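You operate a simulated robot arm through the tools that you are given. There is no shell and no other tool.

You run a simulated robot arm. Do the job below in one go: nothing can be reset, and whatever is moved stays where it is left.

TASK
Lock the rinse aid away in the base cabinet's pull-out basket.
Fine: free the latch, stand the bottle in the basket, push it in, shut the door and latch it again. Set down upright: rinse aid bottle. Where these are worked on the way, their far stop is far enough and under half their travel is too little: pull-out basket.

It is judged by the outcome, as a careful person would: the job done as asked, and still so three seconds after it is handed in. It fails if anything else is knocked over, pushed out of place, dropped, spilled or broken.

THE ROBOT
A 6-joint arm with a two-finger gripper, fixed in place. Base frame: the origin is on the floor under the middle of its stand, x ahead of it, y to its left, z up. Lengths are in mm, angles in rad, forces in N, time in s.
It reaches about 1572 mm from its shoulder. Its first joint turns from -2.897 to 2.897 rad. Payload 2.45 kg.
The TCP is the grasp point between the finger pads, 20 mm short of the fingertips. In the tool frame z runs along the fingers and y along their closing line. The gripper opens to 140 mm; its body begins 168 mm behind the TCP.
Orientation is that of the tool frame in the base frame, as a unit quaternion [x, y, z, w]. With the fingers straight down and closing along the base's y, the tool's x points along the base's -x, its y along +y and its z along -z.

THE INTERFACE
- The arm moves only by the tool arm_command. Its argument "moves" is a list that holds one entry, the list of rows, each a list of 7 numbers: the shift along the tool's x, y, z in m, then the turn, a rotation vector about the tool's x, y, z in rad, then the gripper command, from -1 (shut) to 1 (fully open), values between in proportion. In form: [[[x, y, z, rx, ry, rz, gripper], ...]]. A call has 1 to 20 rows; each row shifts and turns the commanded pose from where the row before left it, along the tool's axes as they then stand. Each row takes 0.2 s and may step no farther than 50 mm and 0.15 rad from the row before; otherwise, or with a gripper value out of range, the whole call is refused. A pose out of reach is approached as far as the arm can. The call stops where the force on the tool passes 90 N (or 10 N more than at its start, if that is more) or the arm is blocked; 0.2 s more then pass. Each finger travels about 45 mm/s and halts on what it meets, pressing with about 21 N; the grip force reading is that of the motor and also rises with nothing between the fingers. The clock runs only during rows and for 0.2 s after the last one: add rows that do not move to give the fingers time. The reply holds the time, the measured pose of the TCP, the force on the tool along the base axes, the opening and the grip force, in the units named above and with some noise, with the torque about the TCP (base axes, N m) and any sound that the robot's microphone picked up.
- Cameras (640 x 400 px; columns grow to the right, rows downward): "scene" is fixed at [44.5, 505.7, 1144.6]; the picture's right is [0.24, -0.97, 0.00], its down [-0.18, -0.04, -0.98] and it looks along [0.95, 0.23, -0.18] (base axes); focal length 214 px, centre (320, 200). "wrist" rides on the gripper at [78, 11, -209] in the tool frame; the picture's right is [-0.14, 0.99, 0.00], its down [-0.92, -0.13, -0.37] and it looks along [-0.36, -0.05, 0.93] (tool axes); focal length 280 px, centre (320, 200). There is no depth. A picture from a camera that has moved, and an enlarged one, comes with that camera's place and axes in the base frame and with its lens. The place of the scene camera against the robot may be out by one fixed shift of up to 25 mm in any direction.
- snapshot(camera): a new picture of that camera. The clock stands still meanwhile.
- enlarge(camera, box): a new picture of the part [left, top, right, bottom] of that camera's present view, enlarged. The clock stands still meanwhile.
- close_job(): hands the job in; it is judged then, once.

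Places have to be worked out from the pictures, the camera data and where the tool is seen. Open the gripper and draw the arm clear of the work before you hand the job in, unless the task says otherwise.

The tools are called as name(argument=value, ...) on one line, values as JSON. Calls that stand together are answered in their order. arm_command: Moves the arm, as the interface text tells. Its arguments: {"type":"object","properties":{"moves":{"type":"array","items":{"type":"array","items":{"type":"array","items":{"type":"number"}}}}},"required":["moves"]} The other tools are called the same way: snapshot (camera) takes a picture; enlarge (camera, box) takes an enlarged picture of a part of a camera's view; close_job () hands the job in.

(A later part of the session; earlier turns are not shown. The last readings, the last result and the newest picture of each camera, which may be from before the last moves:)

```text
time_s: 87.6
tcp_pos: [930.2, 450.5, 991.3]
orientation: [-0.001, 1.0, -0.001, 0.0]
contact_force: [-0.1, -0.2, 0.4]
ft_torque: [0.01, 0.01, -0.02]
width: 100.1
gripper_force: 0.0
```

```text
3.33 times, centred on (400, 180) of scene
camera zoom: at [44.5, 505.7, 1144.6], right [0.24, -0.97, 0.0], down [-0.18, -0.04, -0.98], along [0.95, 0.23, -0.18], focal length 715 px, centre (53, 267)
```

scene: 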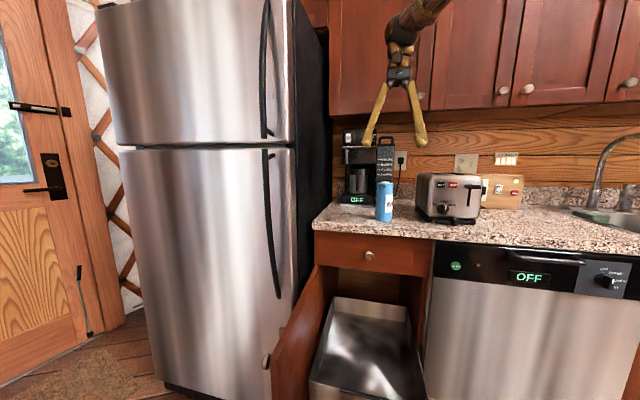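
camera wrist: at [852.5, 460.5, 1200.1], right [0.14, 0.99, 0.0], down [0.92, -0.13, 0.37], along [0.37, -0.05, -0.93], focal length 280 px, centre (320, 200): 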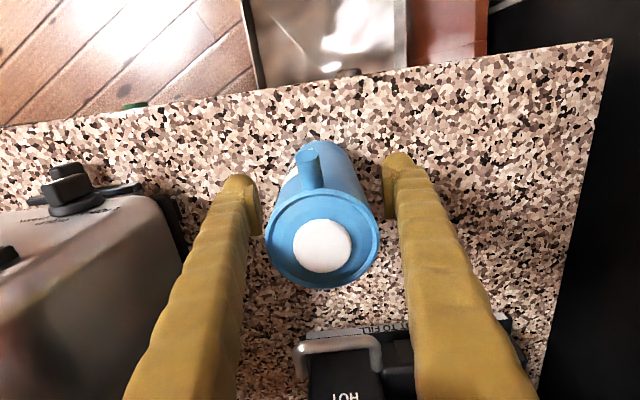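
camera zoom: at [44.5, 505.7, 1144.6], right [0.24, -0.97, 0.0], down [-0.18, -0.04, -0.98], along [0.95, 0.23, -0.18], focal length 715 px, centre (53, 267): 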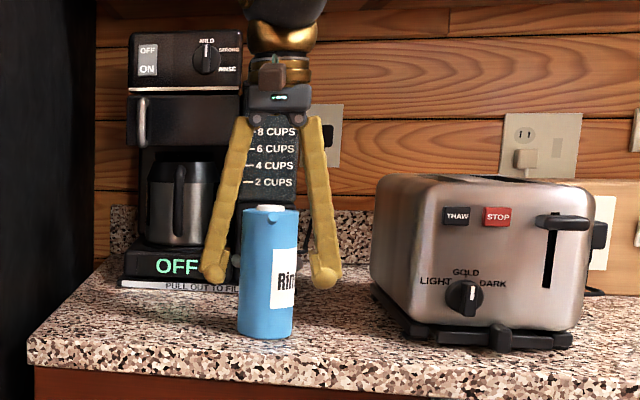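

Well placed, with clearance all round. I'll close on the bottle.

arm_command(moves=[[[0, 0, 0, 0, 0, 0, -1], [0, 0, 0, 0, 0, 0, -1], [0, 0, 0, 0, 0, 0, -1], [0, 0, 0, 0, 0, 0, -1]]])

snapshot(camera="wrist")

```text
time_s: 88.6
tcp_pos: [930.6, 449.7, 991.9]
orientation: [-0.002, 1.0, -0.002, 0.0]
contact_force: [0.1, 0.6, -0.5]
ft_torque: [-0.01, 0.0, 0.01]
width: 64.0
gripper_force: 20.8
```

```text
taken
camera wrist: at [852.5, 460.5, 1200.5], right [0.14, 0.99, 0.0], down [0.92, -0.13, 0.37], along [0.37, -0.05, -0.93], focal length 280 px, centre (320, 200)
```

wrist: 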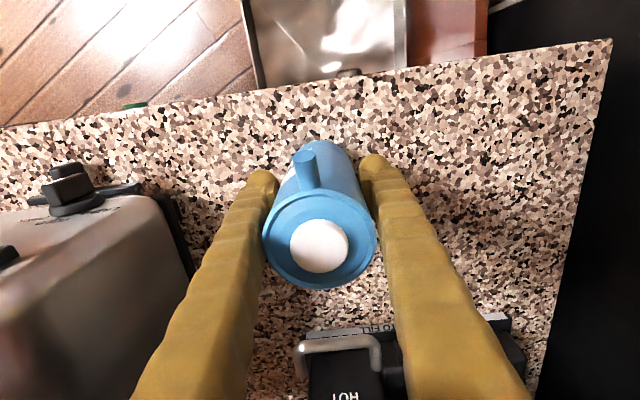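

Firm grip at 64 mm. I'll lift slowly and check the load.

arm_command(moves=[[[0, 0, -0.01, 0, 0, 0, -1], [0, 0, -0.02, 0, 0, 0, -1], [0, 0, -0.03, 0, 0, 0, -1], [0, 0, -0.03, 0, 0, 0, -1], [0, 0, 0, 0, 0, 0, -1]]])

enlarge(camera="scene", box=[330, 80, 470, 240])

```text
time_s: 89.8
tcp_pos: [927.6, 449.5, 1079.9]
orientation: [0.0, 1.0, -0.001, 0.001]
contact_force: [0.0, 1.3, -2.0]
ft_torque: [0.0, -0.01, 0.0]
width: 63.9
gripper_force: 21.1
```

```text
2.50 times, centred on (400, 160) of scene
camera zoom: at [44.5, 505.7, 1144.6], right [0.24, -0.97, 0.0], down [-0.18, -0.04, -0.98], along [0.95, 0.23, -0.18], focal length 536 px, centre (120, 300)
```

zoom: 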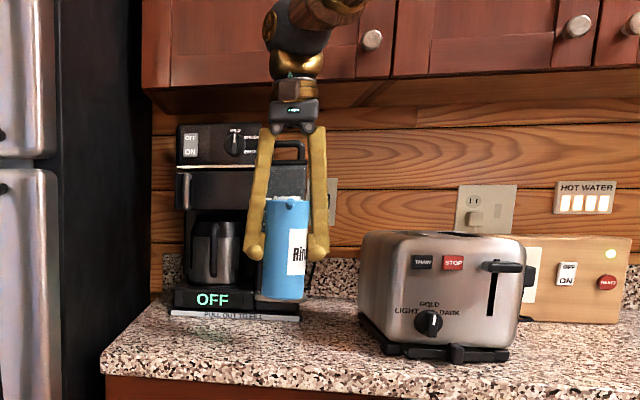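

Lifted cleanly, about 2 N of weight, upright. I'll carry it back over the tray at about (688, 490) and lower partway.

arm_command(moves=[[[0.03, 0.004, 0, 0, 0, 0, -1], [0.04, 0.0067, 0, 0, 0, 0, -1], [0.042, 0.0075, 0, 0, 0, 0, -1], [0.042, 0.0075, 0, 0, 0, 0, -1], [0.042, 0.0075, 0, 0, 0, 0, -1], [0.03, 0.005, 0, 0, 0, 0, -1], [0.012, 0.002, 0, 0, 0, 0, -1], [0, 0, 0.025, 0, 0, 0, -1], [0, 0, 0.04, 0, 0, 0, -1], [0, 0, 0.04, 0, 0, 0, -1], [0, 0, 0.04, 0, 0, 0, -1], [0, 0, 0.04, 0, 0, 0, -1], [0, 0, 0.04, 0, 0, 0, -1], [0, 0, 0.04, 0, 0, 0, -1], [0, 0, 0.04, 0, 0, 0, -1], [0, 0, 0.025, 0, 0, 0, -1], [0, 0, 0, 0, 0, 0, -1]]])

snapshot(camera="scene")

snapshot(camera="wrist")

```text
time_s: 93.4
tcp_pos: [692.6, 488.5, 752.9]
orientation: [-0.001, 1.0, -0.001, -0.001]
contact_force: [0.6, -0.8, -2.8]
ft_torque: [0.01, 0.02, 0.01]
width: 63.8
gripper_force: 21.0
```

```text
taken
```

scene: 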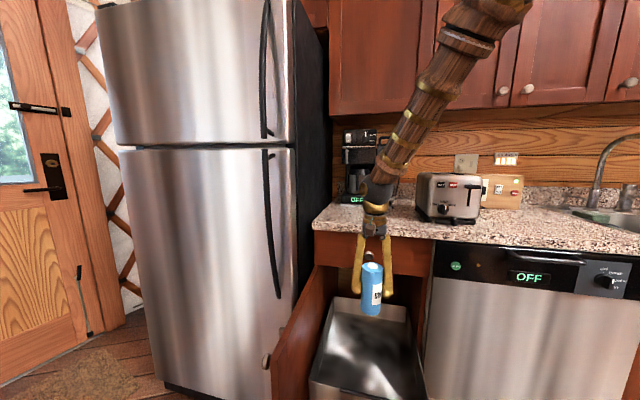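

```text
taken
camera wrist: at [614.5, 498.6, 961.6], right [0.14, 0.99, 0.0], down [0.92, -0.13, 0.37], along [0.37, -0.05, -0.93], focal length 280 px, centre (320, 200)
```

wrist: 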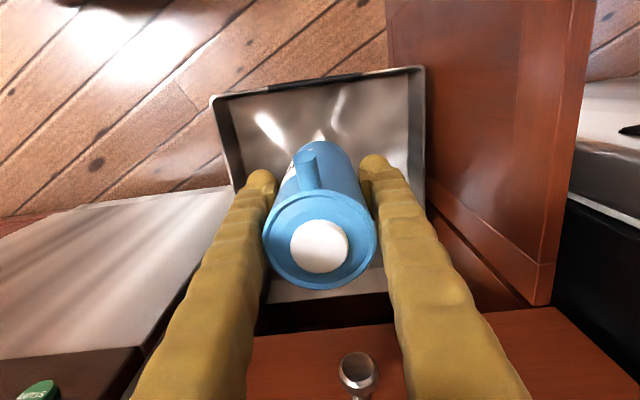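

Over the tray and upright, with the front wall at x≈600 and the sides clear. I'll continue down, then creep until the base touches the tray floor.

arm_command(moves=[[[0, 0, 0.03, 0, 0, 0, -1], [0, 0, 0.04, 0, 0, 0, -1], [0, 0, 0.04, 0, 0, 0, -1], [0, 0, 0.04, 0, 0, 0, -1], [0, 0, 0.04, 0, 0, 0, -1], [0, 0, 0.03, 0, 0, 0, -1], [0, 0, 0.02, 0, 0, 0, -1], [0, 0, 0.01, 0, 0, 0, -1], [0, 0, 0, 0, 0, 0, -1]]])

snapshot(camera="scene")

snapshot(camera="wrist")

```text
time_s: 95.4
tcp_pos: [691.6, 489.8, 502.6]
orientation: [-0.002, 1.0, 0.0, 0.001]
contact_force: [0.2, -0.5, -1.9]
ft_torque: [-0.01, -0.01, 0.04]
width: 64.3
gripper_force: 21.3
```

```text
taken
```

scene: 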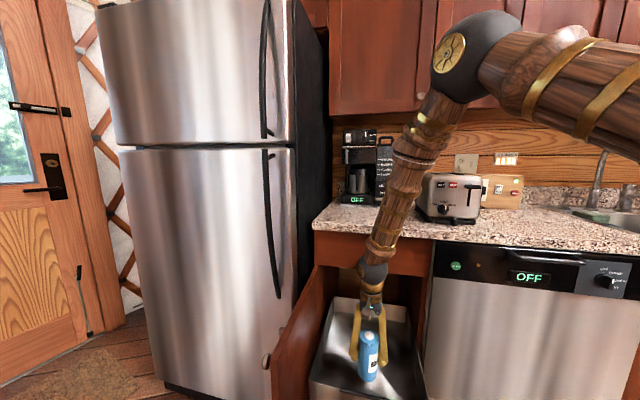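

```text
taken
camera wrist: at [613.5, 499.0, 711.8], right [0.14, 0.99, 0.0], down [0.92, -0.13, 0.37], along [0.37, -0.05, -0.93], focal length 280 px, centre (320, 200)
```

wrist: 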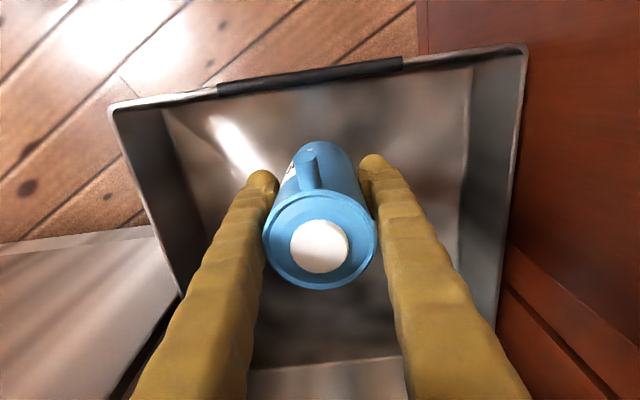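

The bottle hangs inside the tray outline. I'll creep down: 45 mm now, then in millimetre steps.

arm_command(moves=[[[0, 0, 0.012, 0, 0, 0, -1], [0, 0, 0.012, 0, 0, 0, -1], [0, 0, 0.012, 0, 0, 0, -1], [0, 0, 0.008, 0, 0, 0, -1], [0, 0, 0, 0, 0, 0, -1]]])

enlarge(camera="scene", box=[300, 260, 440, 400])

```text
time_s: 96.6
tcp_pos: [691.1, 488.7, 459.9]
orientation: [-0.001, 1.0, -0.001, 0.001]
contact_force: [0.5, -0.1, -2.1]
ft_torque: [-0.03, 0.0, 0.0]
width: 64.1
gripper_force: 21.5
```

```text
2.86 times, centred on (370, 330) of scene
camera zoom: at [44.5, 505.7, 1144.6], right [0.24, -0.97, 0.0], down [-0.18, -0.04, -0.98], along [0.95, 0.23, -0.18], focal length 613 px, centre (177, -171)
```

zoom: 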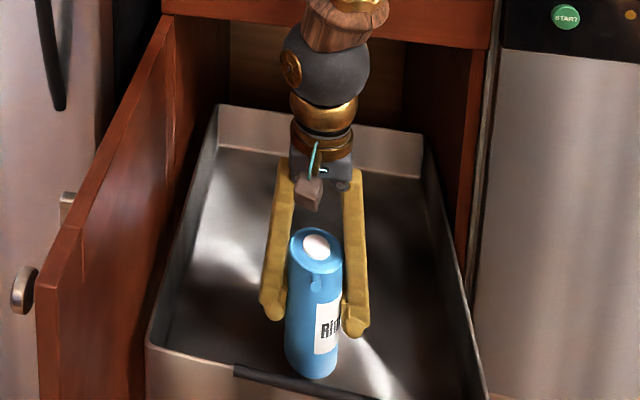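

Still hanging free (-2 N). I'll step down a few millimetres at a time.

arm_command(moves=[[[0, 0, 0.003, 0, 0, 0, -1], [0, 0, 0.003, 0, 0, 0, -1], [0, 0, 0.003, 0, 0, 0, -1], [0, 0, 0, 0, 0, 0, -1]]])

arm_command(moves=[[[0, 0, 0.002, 0, 0, 0, -1], [0, 0, 0.002, 0, 0, 0, -1], [0, 0, 0, 0, 0, 0, -1]]])

```text
time_s: 97.6
tcp_pos: [693.1, 489.6, 450.6]
orientation: [0.0, 1.0, 0.0, 0.001]
contact_force: [0.0, 0.4, -2.0]
ft_torque: [-0.01, 0.01, 0.02]
width: 64.0
gripper_force: 21.3
```

```text
time_s: 98.4
tcp_pos: [692.1, 488.7, 445.3]
orientation: [0.0, 1.0, -0.001, 0.001]
contact_force: [-0.2, 0.0, -2.2]
ft_torque: [0.0, 0.06, -0.03]
width: 63.9
gripper_force: 21.1
```

No contact yet at z=445, still carrying the full weight. Continuing in 2 mm steps.

arm_command(moves=[[[0, 0, 0.002, 0, 0, 0, -1], [0, 0, 0.002, 0, 0, 0, -1], [0, 0, 0, 0, 0, 0, -1]]])

arm_command(moves=[[[0, 0, 0.002, 0, 0, 0, -1], [0, 0, 0.002, 0, 0, 0, -1], [0, 0, 0, 0, 0, 0, -1]]])

enlarge(camera="scene", box=[330, 300, 430, 400])

```text
time_s: 99.2
tcp_pos: [692.1, 490.5, 442.8]
orientation: [-0.001, 1.0, 0.001, 0.001]
contact_force: [1.9, 3.7, 20.9]
ft_torque: [-0.06, 0.06, 0.04]
width: 64.1
gripper_force: 20.9
```

```text
time_s: 100.0
tcp_pos: [691.1, 489.4, 439.3]
orientation: [-0.001, 1.0, -0.001, 0.001]
contact_force: [0.5, 7.3, 21.6]
ft_torque: [-0.07, -0.03, 0.02]
width: 63.9
gripper_force: 21.4
```

```text
4.00 times, centred on (380, 350) of scene
camera zoom: at [44.5, 505.7, 1144.6], right [0.24, -0.97, 0.0], down [-0.18, -0.04, -0.98], along [0.95, 0.23, -0.18], focal length 858 px, centre (80, -400)
```

zoom: 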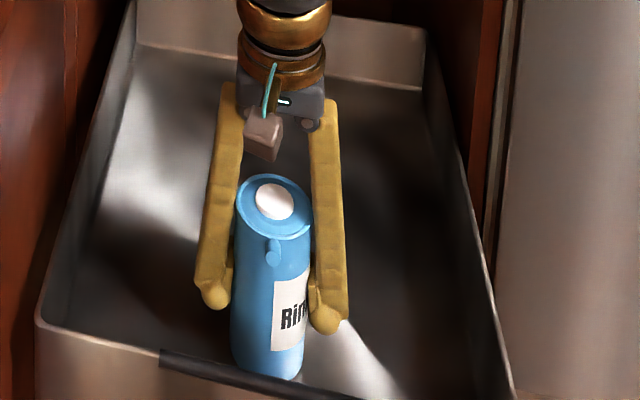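

The base is on the tray floor (21 N upward, fingers just slipping). I'll ease off the pressure and open gently.

arm_command(moves=[[[0, 0, -0.0015, 0, 0, 0, -1], [0, 0, 0, 0, 0, 0, -0.05], [0, 0, 0, 0, 0, 0, 0.1], [0, 0, 0, 0, 0, 0, 0.4], [0, 0, 0, 0, 0, 0, 0.4], [0, 0, 0, 0, 0, 0, 0.4]]])

enlarge(camera="scene", box=[330, 300, 430, 400])

snapshot(camera="wrist")

```text
time_s: 101.4
tcp_pos: [692.6, 489.0, 439.4]
orientation: [-0.001, 1.0, -0.001, 0.001]
contact_force: [-0.1, 0.5, 0.4]
ft_torque: [0.02, -0.01, -0.01]
width: 98.0
gripper_force: 0.1
```

```text
4.00 times, centred on (380, 350) of scene
camera zoom: at [44.5, 505.7, 1144.6], right [0.24, -0.97, 0.0], down [-0.18, -0.04, -0.98], along [0.95, 0.23, -0.18], focal length 858 px, centre (80, -400)
```

zoom: 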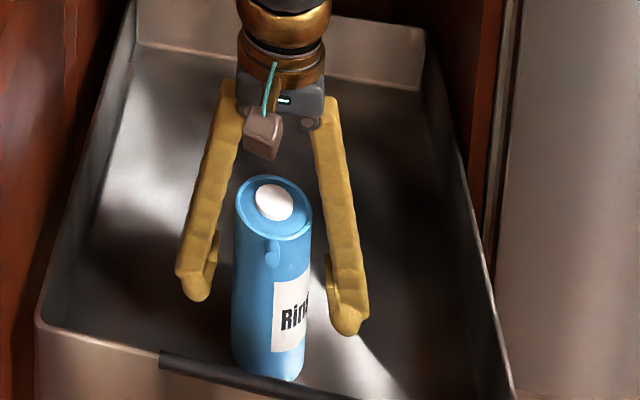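

```text
taken
camera wrist: at [613.6, 498.8, 648.1], right [0.14, 0.99, 0.0], down [0.92, -0.13, 0.37], along [0.37, -0.05, -0.93], focal length 280 px, centre (320, 200)
```

wrist: 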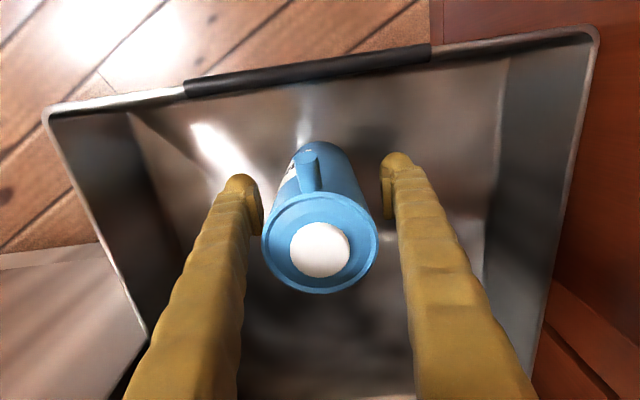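

The bottle stands upright on the tray floor and the fingers are clear of it. I'll lift straight up and retreat to the wrist-swing position.

arm_command(moves=[[[0, 0, -0.015, 0, 0, 0, 0.43], [0, 0, -0.03, 0, 0, 0, 0.43], [0, 0, -0.04, 0, 0, 0, 0.43], [0, 0, -0.045, 0, 0, 0, 0.43], [0, 0, -0.045, 0, 0, 0, 0.43], [0, 0, -0.045, 0, 0, 0, 0.43], [0.0213, -0.0043, -0.0375, 0, 0, 0, 0.43], [0.0213, -0.0043, -0.0375, 0, 0, 0, 0.43], [0.0213, -0.0043, -0.0375, 0, 0, 0, 0.43], [0.0213, -0.0043, -0.0375, 0, 0, 0, 0.43], [0.0213, -0.0043, -0.0375, 0, 0, 0, 0.43], [0.0213, -0.0043, -0.0375, 0, 0, 0, 0.43], [0.0213, -0.0043, -0.0375, 0, 0, 0, 0.43], [0.0213, -0.0043, -0.0375, 0, 0, 0, 0.43], [0.0213, -0.0043, -0.0375, 0, 0, 0, 0.43], [0, 0, 0, 0, 0, 0, 0.43]]])

snapshot(camera="wrist")

snapshot(camera="scene")

```text
time_s: 104.8
tcp_pos: [496.0, 451.6, 997.7]
orientation: [-0.001, 1.0, -0.002, 0.001]
contact_force: [0.2, 0.7, 0.0]
ft_torque: [0.01, -0.04, 0.01]
width: 100.1
gripper_force: 0.1
```

```text
taken
camera wrist: at [418.6, 462.0, 1206.4], right [0.14, 0.99, 0.0], down [0.92, -0.13, 0.37], along [0.37, -0.05, -0.93], focal length 280 px, centre (320, 200)
```

wrist: 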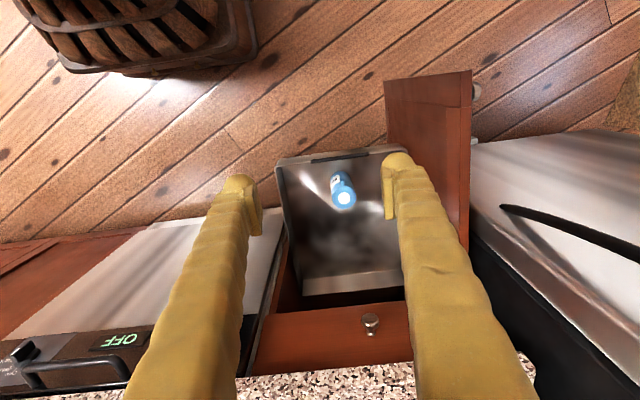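

```text
taken
```

scene: 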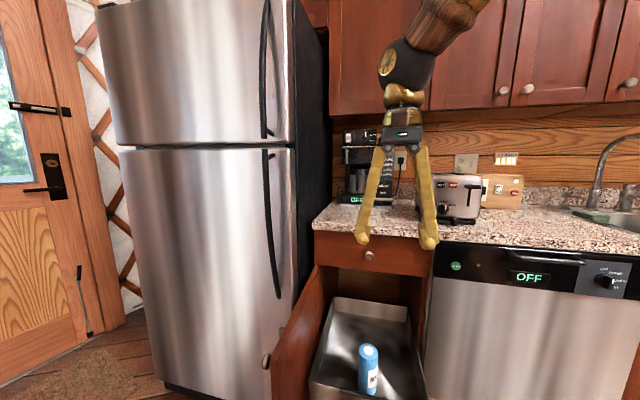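

The bottle is standing in the tray. I'll swing the hand back to the forward-pointing wrist branch (45° down) with fingers closed, camera to the right.

arm_command(moves=[[[-0.0282, -0.0282, -0.0026, 0.0926, -0.0926, 0, 0], [-0.0282, -0.0282, -0.0026, 0.0926, -0.0926, 0, -0.5], [-0.0282, -0.0282, -0.0026, 0.0926, -0.0926, 0, -1], [-0.0282, -0.0282, -0.0026, 0.0926, -0.0926, 0, -1], [-0.0282, -0.0282, -0.0026, 0.0926, -0.0926, 0, -1], [-0.0282, -0.0282, -0.0026, 0.0926, -0.0926, 0, -1], [-0.0198, 0.0368, -0.0029, -0.1205, -0.065, 0, -1], [-0.0198, 0.0368, -0.0029, -0.1205, -0.065, 0, -1], [-0.0198, 0.0368, -0.0029, -0.1205, -0.065, 0, -1], [-0.0198, 0.0368, -0.0029, -0.1205, -0.065, 0, -1], [0, 0, 0, 0, 0, -0.136, -1], [0, 0, 0, 0, 0, -0.136, -1], [0, 0, 0, 0, 0, -0.136, -1], [0, 0, 0, 0, 0, -0.136, -1], [0, 0, 0, 0, 0, -0.136, -1], [0, 0, 0, 0, 0, -0.136, -1], [0, 0, 0, 0, 0, -0.136, -1], [0, 0, 0, 0, 0, -0.136, -1], [0, 0, 0, 0, 0, -0.136, -1], [0, 0, 0, 0, 0, -0.136, -1]]])

snapshot(camera="wrist")

```text
time_s: 109.0
tcp_pos: [713.9, 452.0, 1084.4]
orientation: [0.656, -0.651, 0.271, -0.269]
contact_force: [0.5, 0.3, 0.5]
ft_torque: [-0.03, 0.02, 0.01]
width: 0.2
gripper_force: 21.1
```

```text
taken
camera wrist: at [559.8, 372.7, 1226.4], right [-0.7, 0.13, -0.7], down [-0.17, 0.92, 0.35], along [0.69, 0.37, -0.62], focal length 280 px, centre (320, 200)
```

wrist: 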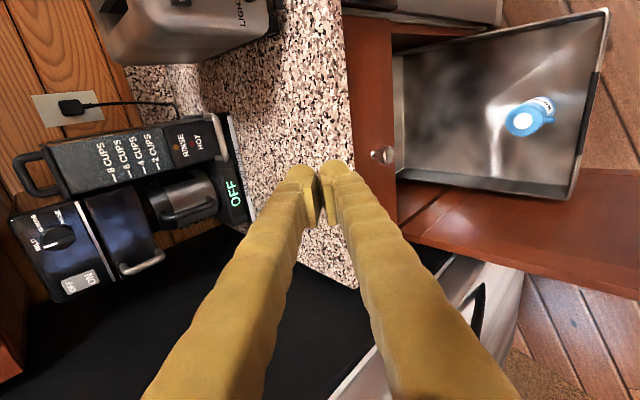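

Orientation is right (45° down, closing in the vertical plane). I'll go back clear of the tray, then descend in front of its front wall.

arm_command(moves=[[[-0.0047, 0.0445, -0.0012, 0, 0, 0, -1], [-0.0047, 0.0445, -0.0012, 0, 0, 0, -1], [-0.0047, 0.0445, -0.0012, 0, 0, 0, -1], [-0.0047, 0.0445, -0.0012, 0, 0, 0, -1], [-0.0047, 0.0445, -0.0012, 0, 0, 0, -1], [-0.0047, 0.0445, -0.0012, 0, 0, 0, -1], [-0.0009, 0.0332, 0.0332, 0, 0, 0, -1], [-0.0009, 0.0332, 0.0332, 0, 0, 0, -1], [-0.0009, 0.0332, 0.0332, 0, 0, 0, -1], [-0.0009, 0.0332, 0.0332, 0, 0, 0, -1], [-0.0009, 0.0332, 0.0332, 0, 0, 0, -1], [0, 0, 0, 0, 0, 0, -1]]])

snapshot(camera="wrist")

```text
time_s: 111.6
tcp_pos: [518.0, 483.0, 668.5]
orientation: [0.655, -0.651, 0.271, -0.27]
contact_force: [0.3, -0.1, -0.1]
ft_torque: [-0.01, 0.01, -0.02]
width: 0.0
gripper_force: 21.5
```

```text
taken
camera wrist: at [363.5, 403.7, 809.9], right [-0.7, 0.13, -0.7], down [-0.17, 0.92, 0.35], along [0.69, 0.37, -0.62], focal length 280 px, centre (320, 200)
```

wrist: 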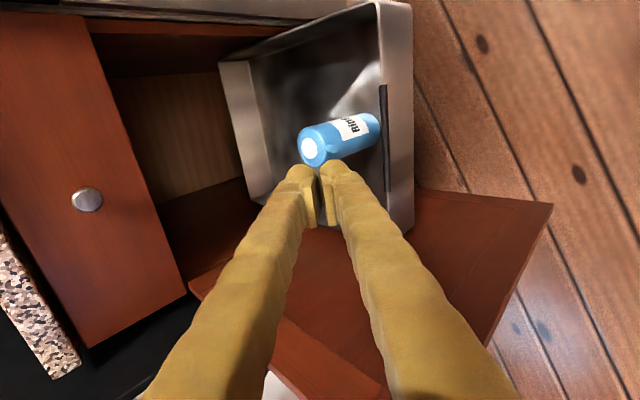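

No warnings. I'll continue straight down in front of the tray.

arm_command(moves=[[[-0.001, 0.0336, 0.0336, 0, 0, 0, -1], [-0.001, 0.0336, 0.0336, 0, 0, 0, -1], [-0.001, 0.0336, 0.0336, 0, 0, 0, -1], [-0.001, 0.0336, 0.0336, 0, 0, 0, -1], [-0.001, 0.0336, 0.0336, 0, 0, 0, -1], [0, 0, 0, 0, 0, 0, -1]]])

snapshot(camera="wrist")

snapshot(camera="scene")

```text
time_s: 113.0
tcp_pos: [523.0, 487.0, 430.0]
orientation: [0.655, -0.652, 0.271, -0.269]
contact_force: [0.0, 0.1, 0.2]
ft_torque: [0.0, 0.02, 0.0]
width: 0.1
gripper_force: 20.5
```

```text
taken
camera wrist: at [367.1, 407.9, 570.6], right [-0.7, 0.13, -0.7], down [-0.17, 0.92, 0.35], along [0.69, 0.37, -0.62], focal length 280 px, centre (320, 200)
```

wrist: 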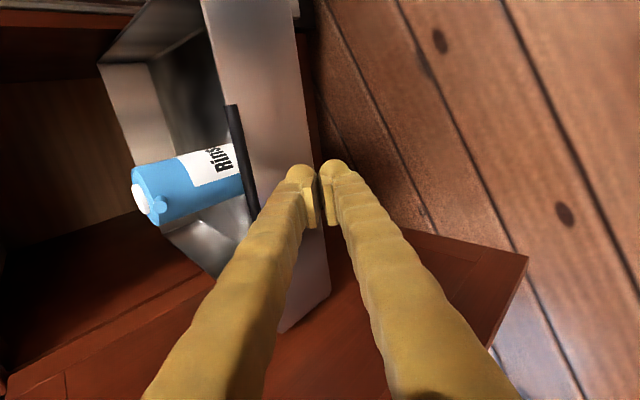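

```text
taken
```

scene: 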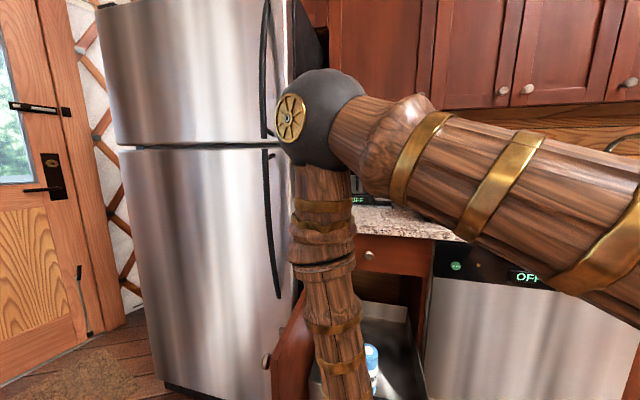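

The fingertips face the middle of the front wall. I'll push in gently so the bottle isn't disturbed.

arm_command(moves=[[[0, -0.0085, 0.0085, 0, 0, 0, -1], [0, -0.0085, 0.0085, 0, 0, 0, -1], [0, -0.0071, 0.0071, 0, 0, 0, -1], [0, -0.0042, 0.0042, 0, 0, 0, -1], [0, -0.0035, 0.0035, 0, 0, 0, -1], [0, -0.0035, 0.0035, 0, 0, 0, -1], [0, -0.0035, 0.0035, 0, 0, 0, -1], [0, -0.0042, 0.0042, 0, 0, 0, -1], [0, -0.0057, 0.0057, 0, 0, 0, -1], [0, -0.0071, 0.0071, 0, 0, 0, -1], [0, -0.0071, 0.0071, 0, 0, 0, -1], [0, -0.0057, 0.0057, 0, 0, 0, -1], [0, -0.0035, 0.0035, 0, 0, 0, -1], [0, -0.0014, 0.0014, 0, 0, 0, -1], [0, 0, 0, 0, 0, 0, -1]]])

snapshot(camera="wrist")

```text
time_s: 116.2
tcp_pos: [623.3, 485.4, 429.4]
orientation: [0.655, -0.652, 0.272, -0.268]
contact_force: [-0.7, -0.6, -0.1]
ft_torque: [0.0, -0.01, -0.01]
width: 0.2
gripper_force: 20.7
```

```text
taken
camera wrist: at [469.5, 407.1, 570.2], right [-0.7, 0.13, -0.7], down [-0.17, 0.92, 0.35], along [0.69, 0.37, -0.62], focal length 280 px, centre (320, 200)
```

wrist: 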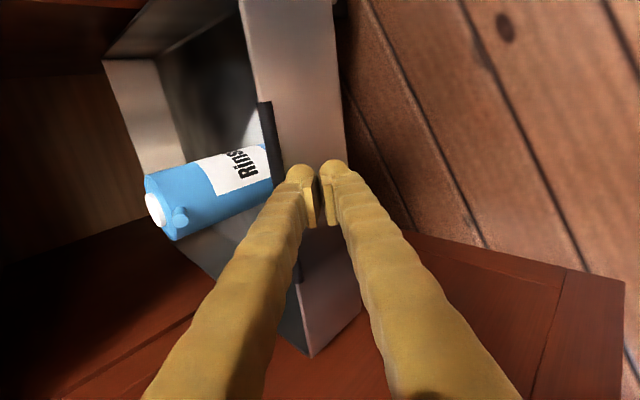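

The tray is sliding in with negligible force and the bottle stays put. Continuing at the same gentle pace.

arm_command(moves=[[[0, -0.0028, 0.0028, 0, 0, 0, -1], [0, -0.0057, 0.0057, 0, 0, 0, -1], [0, -0.0078, 0.0078, 0, 0, 0, -1], [0, -0.0085, 0.0085, 0, 0, 0, -1], [0, -0.0085, 0.0085, 0, 0, 0, -1], [0, -0.0085, 0.0085, 0, 0, 0, -1], [0, -0.0085, 0.0085, 0, 0, 0, -1], [0, -0.0085, 0.0085, 0, 0, 0, -1], [0, -0.0085, 0.0085, 0, 0, 0, -1], [0, -0.0085, 0.0085, 0, 0, 0, -1], [0, -0.0085, 0.0085, 0, 0, 0, -1], [0, -0.0085, 0.0085, 0, 0, 0, -1], [0, -0.0085, 0.0085, 0, 0, 0, -1], [0, -0.0078, 0.0078, 0, 0, 0, -1], [0, -0.0057, 0.0057, 0, 0, 0, -1], [0, -0.0028, 0.0028, 0, 0, 0, -1], [0, -0.0014, 0.0014, 0, 0, 0, -1], [0, 0, 0, 0, 0, 0, -1]]])

snapshot(camera="wrist")

snapshot(camera="scene")

```text
time_s: 120.0
tcp_pos: [792.1, 486.3, 428.9]
orientation: [0.655, -0.652, 0.271, -0.27]
contact_force: [0.4, 0.2, 0.1]
ft_torque: [0.0, 0.01, 0.02]
width: 0.0
gripper_force: 20.6
```

```text
taken
camera wrist: at [637.7, 407.8, 570.1], right [-0.7, 0.13, -0.7], down [-0.17, 0.92, 0.35], along [0.69, 0.37, -0.62], focal length 280 px, centre (320, 200)
```

wrist: 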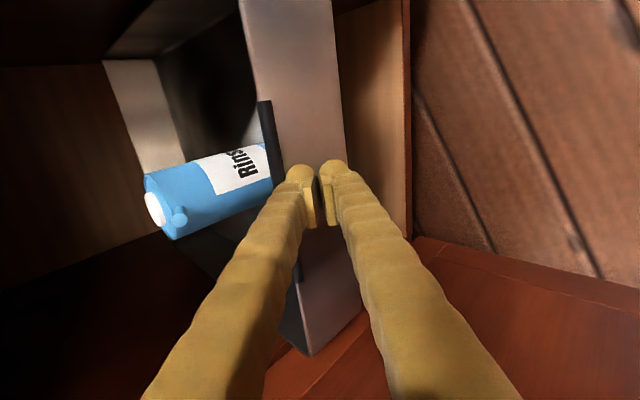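

```text
taken
```

scene: 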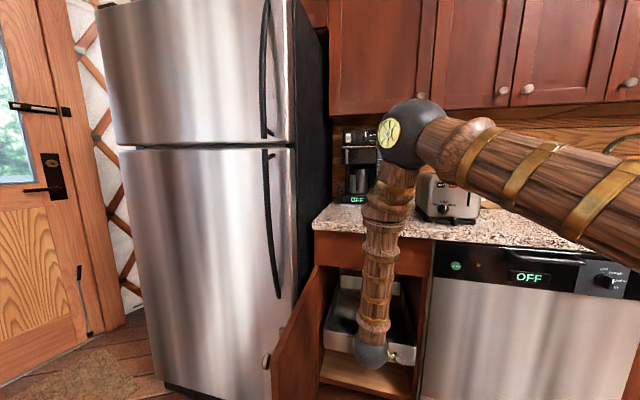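

Tip at x≈806 with the tray following. I'll push on, then finish in small steps to feel the rear stop.

arm_command(moves=[[[0, -0.0028, 0.0028, 0, 0, 0, -1], [0, -0.0057, 0.0057, 0, 0, 0, -1], [0, -0.0071, 0.0071, 0, 0, 0, -1], [0, -0.0071, 0.0071, 0, 0, 0, -1], [0, -0.0071, 0.0071, 0, 0, 0, -1], [0, -0.0071, 0.0071, 0, 0, 0, -1], [0, -0.0071, 0.0071, 0, 0, 0, -1], [0, -0.0071, 0.0071, 0, 0, 0, -1], [0, -0.0057, 0.0057, 0, 0, 0, -1], [0, -0.0035, 0.0035, 0, 0, 0, -1], [0, -0.0028, 0.0028, 0, 0, 0, -1], [0, -0.0021, 0.0021, 0, 0, 0, -1], [0, 0, 0, 0, 0, 0, -1]]])

snapshot(camera="wrist")

```text
time_s: 122.8
tcp_pos: [884.4, 486.7, 428.7]
orientation: [0.655, -0.652, 0.271, -0.269]
contact_force: [-0.1, 0.0, -0.4]
ft_torque: [0.01, 0.02, 0.03]
width: 0.2
gripper_force: 21.0
```

```text
taken
camera wrist: at [729.8, 407.6, 568.9], right [-0.7, 0.13, -0.7], down [-0.17, 0.92, 0.35], along [0.69, 0.37, -0.62], focal length 280 px, centre (320, 200)
```

wrist: 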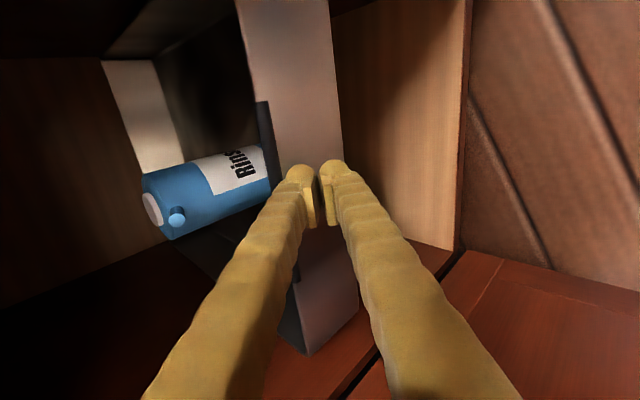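

About 18 mm to go. I'll use 3 mm steps and check the force.

arm_command(moves=[[[0, -0.0021, 0.0021, 0, 0, 0, -1], [0, -0.0021, 0.0021, 0, 0, 0, -1], [0, -0.0021, 0.0021, 0, 0, 0, -1], [0, -0.0021, 0.0021, 0, 0, 0, -1], [0, -0.0014, 0.0014, 0, 0, 0, -1], [0, 0, 0, 0, 0, 0, -1]]])

arm_command(moves=[[[0, -0.0014, 0.0014, 0, 0, 0, -1], [0, -0.0014, 0.0014, 0, 0, 0, -1], [0, 0, 0, 0, 0, 0, -1]]])

```text
time_s: 123.5
tcp_pos: [887.1, 487.1, 427.9]
orientation: [0.657, -0.652, 0.27, -0.266]
contact_force: [-13.1, 0.2, 6.0]
ft_torque: [-0.05, -0.29, -0.13]
width: 0.2
gripper_force: 21.1
stopped in row 3: the force on the tool passed its limit at 101 N (the readings are from after the stop); the commanded pose is now the measured one
```

```text
time_s: 124.2
tcp_pos: [886.4, 486.7, 427.0]
orientation: [0.658, -0.651, 0.269, -0.265]
contact_force: [-10.9, 1.1, 2.5]
ft_torque: [-0.06, -0.16, -0.12]
width: 0.2
gripper_force: 20.8
stopped in row 3: the force on the tool passed its limit at 95 N (the readings are from after the stop); the commanded pose is now the measured one
```

A firm stop at 100 N: the tray has reached its rear stop. I'll back off and verify the tray position and bottle.

arm_command(moves=[[[0, 0.0141, -0.0141, 0, 0, 0, -1], [0, 0.0283, -0.0283, 0, 0, 0, -1], [0, 0.0283, -0.0283, 0, 0, 0, -1], [0, 0.0283, -0.0283, 0, 0, 0, -1], [0, 0, 0, 0, 0, 0, -1]]])

snapshot(camera="wrist")

snapshot(camera="scene")

```text
time_s: 125.4
tcp_pos: [747.6, 486.0, 431.4]
orientation: [0.658, -0.652, 0.268, -0.266]
contact_force: [0.6, -0.2, -0.3]
ft_torque: [-0.03, 0.0, 0.02]
width: 0.2
gripper_force: 20.8
```

```text
taken
camera wrist: at [594.5, 406.4, 572.9], right [-0.71, 0.13, -0.69], down [-0.17, 0.92, 0.35], along [0.68, 0.36, -0.63], focal length 280 px, centre (320, 200)
```

wrist: 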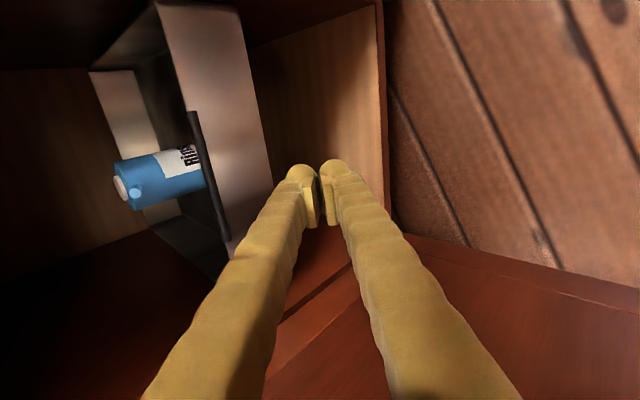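

```text
taken
```

scene: 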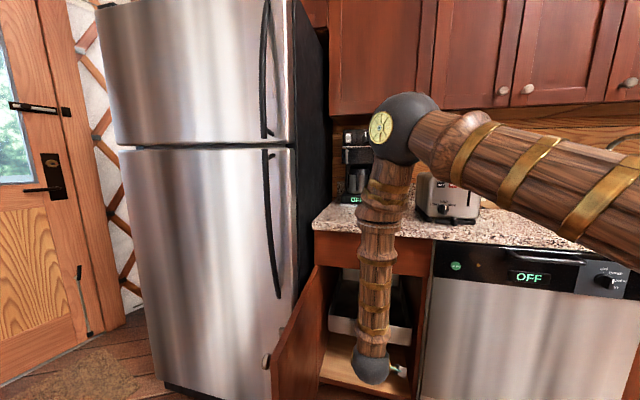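

The tray front is back where it started and the bottle is standing inside. Now the door: I'll back out, lift above the door top, and level the hand.

arm_command(moves=[[[0, 0.034, -0.0333, 0, 0, 0, -1], [0, 0.034, -0.0333, 0, 0, 0, -1], [0, 0.034, -0.0333, 0, 0, 0, -1], [0, 0.034, -0.0333, 0, 0, 0, -1], [0, -0.0327, -0.0334, 0, 0, 0, -1], [0, -0.0327, -0.0334, 0, 0, 0, -1], [0, -0.0327, -0.0334, 0, 0, 0, -1], [0, -0.0327, -0.0334, 0, 0, 0, -1], [0, -0.0327, -0.0334, 0, 0, 0, -1], [0, -0.0327, -0.0334, 0, 0, 0, -1], [0, -0.0327, -0.0334, 0, 0, 0, -1], [0, -0.0327, -0.0334, 0, 0, 0, -1], [0, -0.0327, -0.0334, 0, 0, 0, -1], [0, 0, 0, 0.131, 0, 0, -1], [0, 0, 0, 0.131, 0, 0, -1], [0, 0, 0, 0.131, 0, 0, -1], [0, 0, 0, 0.131, 0, 0, -1], [0, 0, 0, 0.131, 0, 0, -1], [0, 0, 0, 0.131, 0, 0, -1], [0, 0, 0, 0, 0, 0, -1]]])

snapshot(camera="wrist")

snapshot(camera="scene")

```text
time_s: 129.6
tcp_pos: [558.7, 489.4, 848.3]
orientation: [0.505, -0.499, 0.498, -0.498]
contact_force: [-0.3, 1.1, -0.6]
ft_torque: [-0.02, 0.0, 0.02]
width: 0.0
gripper_force: 20.7
```

```text
taken
camera wrist: at [349.2, 407.8, 840.1], right [-0.01, 0.13, -0.99], down [-0.37, 0.92, 0.12], along [0.93, 0.37, 0.04], focal length 280 px, centre (320, 200)
```

wrist: 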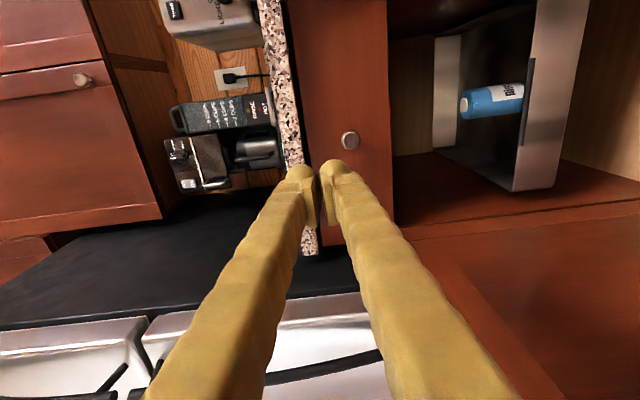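

```text
taken
```

scene: 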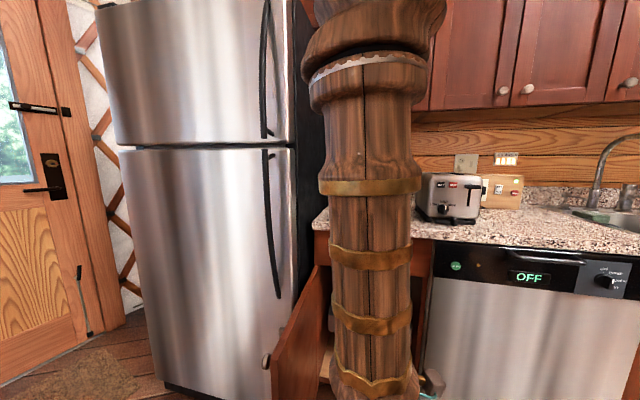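

The bottle stands in the stowed tray. I'll carry the hand over the door top to its outer side (in front of the fridge), and yaw to face the door.

arm_command(moves=[[[-0.0401, 0, -0.0148, 0, 0, 0, -1], [-0.0401, 0, -0.0148, 0, 0, 0, -1], [-0.0401, 0, -0.0148, 0, 0, 0, -1], [-0.0401, 0, -0.0148, 0, 0, 0, -1], [-0.0401, 0, -0.0148, 0, 0, 0, -1], [-0.0401, 0, -0.0148, 0, 0, 0, -1], [-0.0401, 0, -0.0148, 0, 0, 0, -1], [-0.0401, 0, -0.0148, 0, 0, 0, -1], [0, 0, 0, 0, 0.131, 0, -1], [0, 0, 0, 0, 0.131, 0, -1], [0, 0, 0, 0, 0.131, 0, -1], [0, 0, 0, 0, 0.131, 0, -1], [0, 0, 0, 0, 0.131, 0, -1], [0, 0, 0, 0, 0.131, 0, -1], [0, 0, 0, 0, 0.131, 0, -1], [0, 0, 0, 0, 0.131, 0, -1], [0, 0, 0, 0, 0, 0, -1]]])

snapshot(camera="wrist")

snapshot(camera="scene")

```text
time_s: 133.2
tcp_pos: [442.4, 790.5, 841.5]
orientation: [-0.242, 0.671, -0.662, 0.23]
contact_force: [-0.2, 0.5, 0.0]
ft_torque: [0.0, 0.03, -0.01]
width: 0.0
gripper_force: 21.0
out of reach, approached as far as the arm can: row 15, 16
```

```text
taken
camera wrist: at [250.9, 904.1, 835.4], right [0.09, 0.09, -0.99], down [0.49, 0.86, 0.12], along [0.87, -0.49, 0.03], focal length 280 px, centre (320, 200)
```

wrist: 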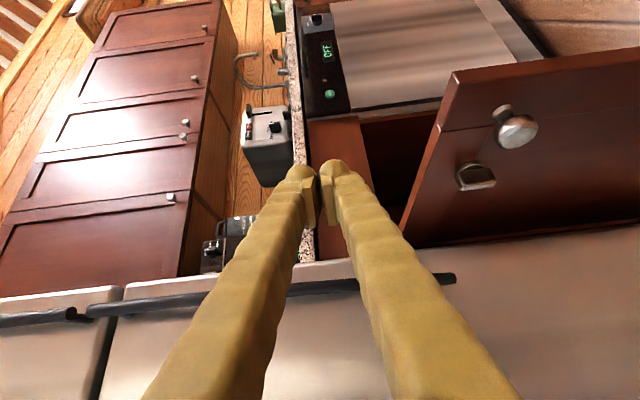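

```text
taken
```

scene: 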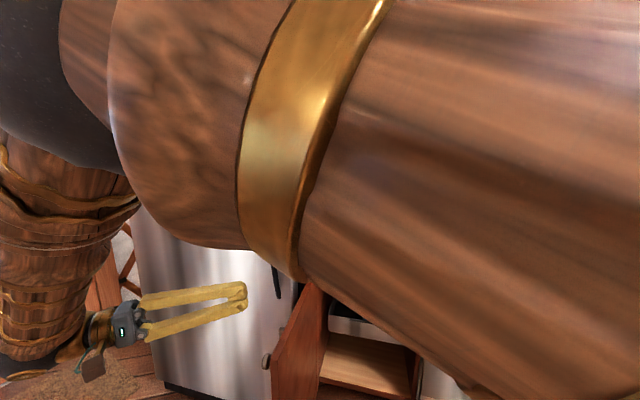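

The yaw topped out at about 51°, which is enough. I'll ease it back a touch for margin and descend beside the door's outer face, below knob height.

arm_command(moves=[[[0, 0, 0, 0, -0.09, 0, -1], [0, 0.042, 0, 0, 0, 0, -1], [0, 0.042, 0, 0, 0, 0, -1], [0, 0.042, 0, 0, 0, 0, -1], [0, 0.042, 0, 0, 0, 0, -1], [0, 0.042, 0, 0, 0, 0, -1], [0, 0.042, 0, 0, 0, 0, -1], [0, 0, 0, 0, 0, 0, -1]]])

snapshot(camera="wrist")

snapshot(camera="scene")

```text
time_s: 135.0
tcp_pos: [435.5, 791.9, 590.8]
orientation: [-0.271, 0.66, -0.65, 0.26]
contact_force: [-0.5, 0.0, 0.4]
ft_torque: [0.0, -0.02, -0.03]
width: 0.3
gripper_force: 20.8
```

```text
taken
camera wrist: at [234.4, 886.5, 583.8], right [0.08, 0.1, -0.99], down [0.41, 0.9, 0.13], along [0.91, -0.41, 0.03], focal length 280 px, centre (320, 200)
```

wrist: 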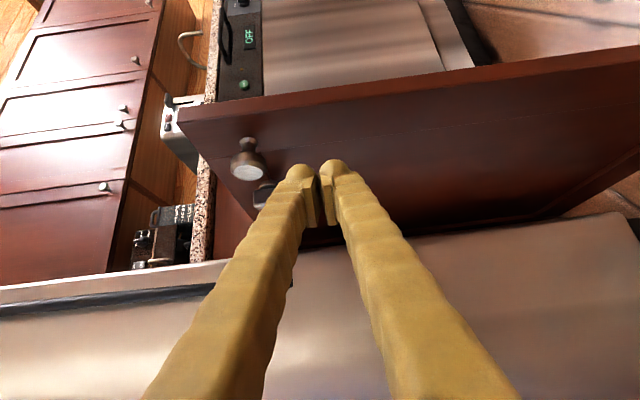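

```text
taken
```

scene: 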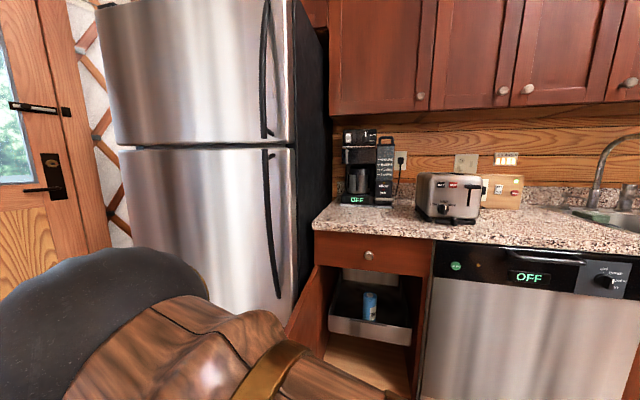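

The hand is beside the door's outer face at z=590 and the scene view shows the bottle upright in the stowed tray. I'll make contact with the door and push it toward closing along its arc.

arm_command(moves=[[[-0.0045, 0, 0.0195, 0, 0, 0, -1], [-0.0045, 0, 0.0195, 0, 0, 0, -1], [-0.0045, 0, 0.0195, 0, 0, 0, -1], [0.0038, 0, 0.0046, 0, 0, 0, -1], [0.0076, 0, 0.0092, 0, 0, 0, -1], [0.0076, 0, 0.0092, 0, 0, 0, -1], [0.0076, 0, 0.0092, 0, 0, 0, -1], [0.0076, 0, 0.0092, 0, 0, 0, -1], [0.0076, 0, 0.0092, 0, 0, 0, -1], [0.0076, 0, 0.0092, 0, 0, 0, -1], [0.0076, 0, 0.0092, 0, 0, 0, -1], [0.0076, 0, 0.0092, 0, 0, 0, -1], [0, 0, 0, 0, 0, 0, -1]]])

snapshot(camera="wrist")

snapshot(camera="scene")

```text
time_s: 137.8
tcp_pos: [495.9, 658.5, 587.4]
orientation: [-0.272, 0.661, -0.65, 0.26]
contact_force: [-0.5, 0.1, 0.2]
ft_torque: [-0.01, 0.03, -0.01]
width: 0.0
gripper_force: 21.2
```

```text
taken
camera wrist: at [294.7, 754.4, 580.8], right [0.08, 0.1, -0.99], down [0.41, 0.9, 0.12], along [0.91, -0.41, 0.03], focal length 280 px, centre (320, 200)
```

wrist: 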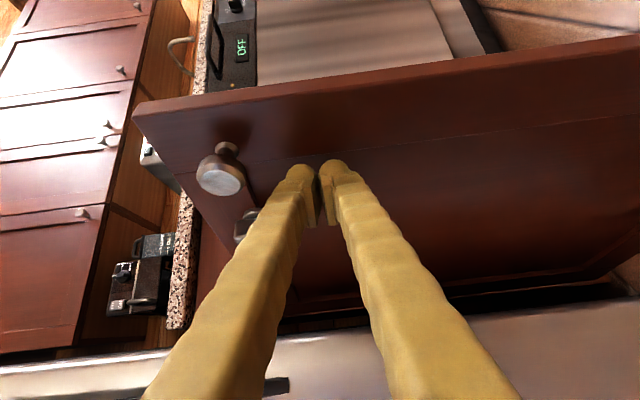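

```text
taken
```

scene: 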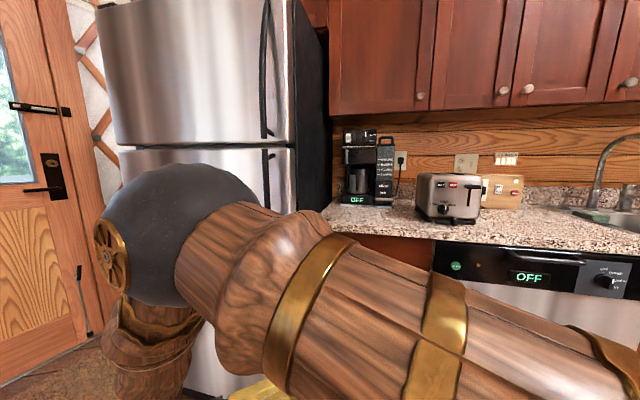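

The door is moving with the fingertips. Continuing the push along the arc.

arm_command(moves=[[[0.003, 0, 0.006, 0, 0, 0, -1], [0.0057, 0, 0.0116, 0, 0, 0, -1], [0.0057, 0, 0.0116, 0, 0, 0, -1], [0.0057, 0, 0.0116, 0, 0, 0, -1], [0.0057, 0, 0.0116, 0, 0, 0, -1], [0.0057, 0, 0.0116, 0, 0, 0, -1], [0.0057, 0, 0.0116, 0, 0, 0, -1], [0.0057, 0, 0.0116, 0, 0, 0, -1], [0.002, 0, 0.0117, 0, 0, 0, -1], [0.002, 0, 0.0117, 0, 0, 0, -1], [0.002, 0, 0.0117, 0, 0, 0, -1], [0.002, 0, 0.0117, 0, 0, 0, -1], [0.002, 0, 0.0117, 0, 0, 0, -1], [0.002, 0, 0.0117, 0, 0, 0, -1], [0.002, 0, 0.0117, 0, 0, 0, -1], [0, 0, 0, 0, 0, 0, -1]]])

snapshot(camera="wrist")

snapshot(camera="scene")

```text
time_s: 141.2
tcp_pos: [573.1, 498.4, 584.7]
orientation: [-0.271, 0.66, -0.65, 0.26]
contact_force: [0.0, -0.4, -0.8]
ft_torque: [-0.05, 0.0, 0.0]
width: 0.0
gripper_force: 21.4
```

```text
taken
camera wrist: at [371.0, 593.1, 579.1], right [0.08, 0.1, -0.99], down [0.41, 0.9, 0.12], along [0.91, -0.41, 0.03], focal length 280 px, centre (320, 200)
```

wrist: 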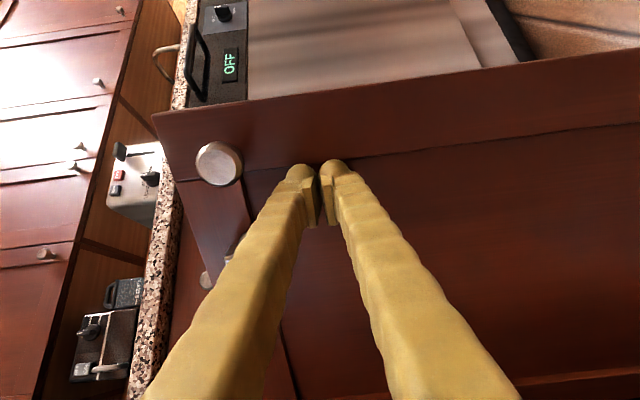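

```text
taken
```

scene: 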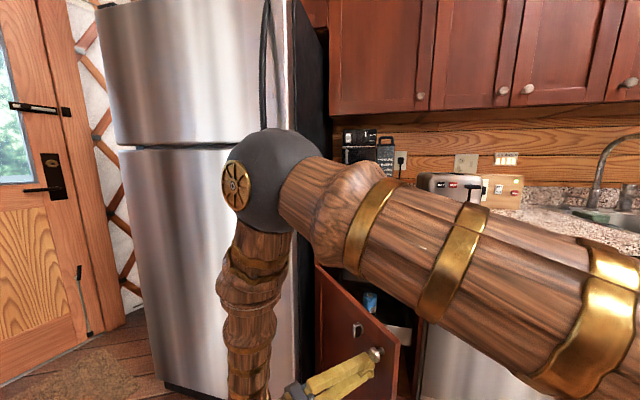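

The door is around half closed, with the bottle visible upright behind it. I'll continue along the arc, unwinding the yaw with the door.

arm_command(moves=[[[0.001, 0, 0.012, 0, -0.03, 0, -1], [0.0015, 0, 0.0228, 0, -0.06, 0, -1], [0.0015, 0, 0.0228, 0, -0.06, 0, -1], [0.0015, 0, 0.0228, 0, -0.06, 0, -1], [0.0015, 0, 0.0228, 0, -0.06, 0, -1], [0.0015, 0, 0.0228, 0, -0.06, 0, -1], [0.0015, 0, 0.0228, 0, -0.06, 0, -1], [0.0015, 0, 0.0228, 0, -0.06, 0, -1], [0.0015, 0, 0.0228, 0, -0.06, 0, -1], [0.0015, 0, 0.0228, 0, -0.06, 0, -1], [0.001, 0, 0.01, 0, -0.03, 0, -1], [0, 0, 0, 0, 0, 0, -1]]])

snapshot(camera="wrist")

snapshot(camera="scene")

```text
time_s: 143.8
tcp_pos: [757.6, 372.4, 579.4]
orientation: [-0.452, 0.554, -0.541, 0.443]
contact_force: [0.7, -0.9, -1.1]
ft_torque: [0.02, -0.02, 0.03]
width: 0.1
gripper_force: 21.1
```

```text
taken
camera wrist: at [538.6, 335.8, 573.5], right [0.01, 0.14, -0.99], down [-0.18, 0.97, 0.14], along [0.98, 0.17, 0.03], focal length 280 px, centre (320, 200)
```

wrist: 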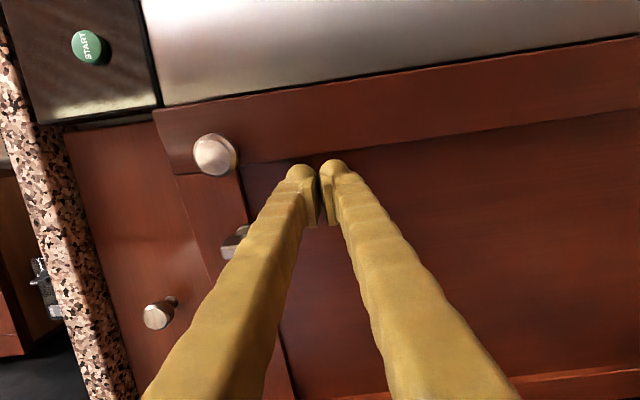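

```text
taken
```

scene: 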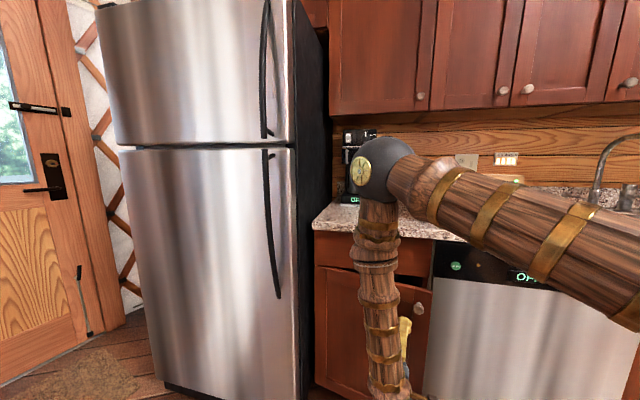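

The door is about 14° from shut. I'll bring it in more slowly now.

arm_command(moves=[[[0.0015, 0, 0.02, 0, -0.06, 0, -1], [0.0015, 0, 0.02, 0, -0.06, 0, -1], [0.001, 0, 0.016, 0, -0.05, 0, -1], [0, 0, 0.01, 0, -0.02, 0, -1], [0, 0, 0.006, 0, 0, 0, -1], [0, 0, 0, 0, 0, 0, -1]]])

snapshot(camera="wrist")

snapshot(camera="scene")

```text
time_s: 145.2
tcp_pos: [828.7, 361.6, 578.6]
orientation: [-0.5, 0.51, -0.495, 0.494]
contact_force: [0.0, 0.9, 0.0]
ft_torque: [-0.02, -0.01, 0.04]
width: 0.0
gripper_force: 21.4
```

```text
taken
camera wrist: at [619.5, 283.1, 571.3], right [-0.02, 0.14, -0.99], down [-0.36, 0.92, 0.14], along [0.93, 0.36, 0.03], focal length 280 px, centre (320, 200)
```

wrist: 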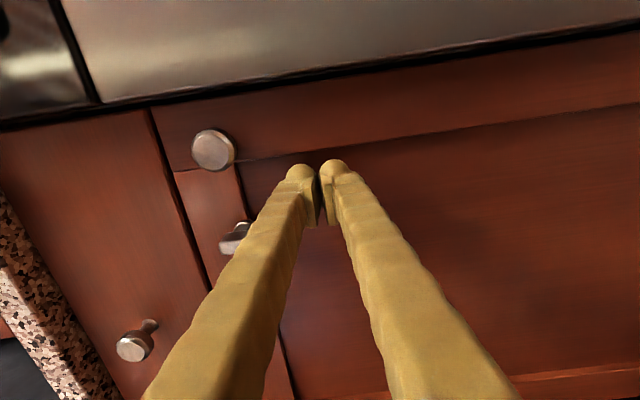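

```text
taken
```

scene: 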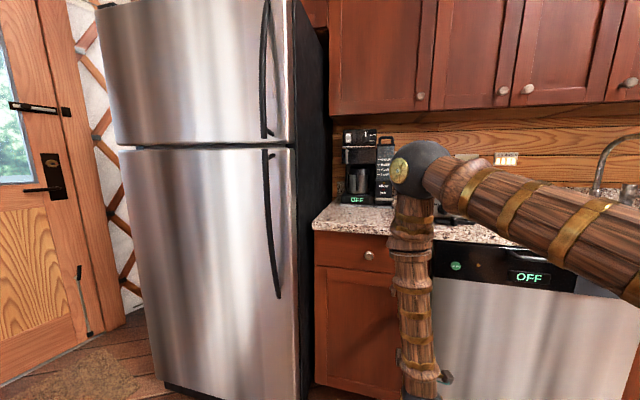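

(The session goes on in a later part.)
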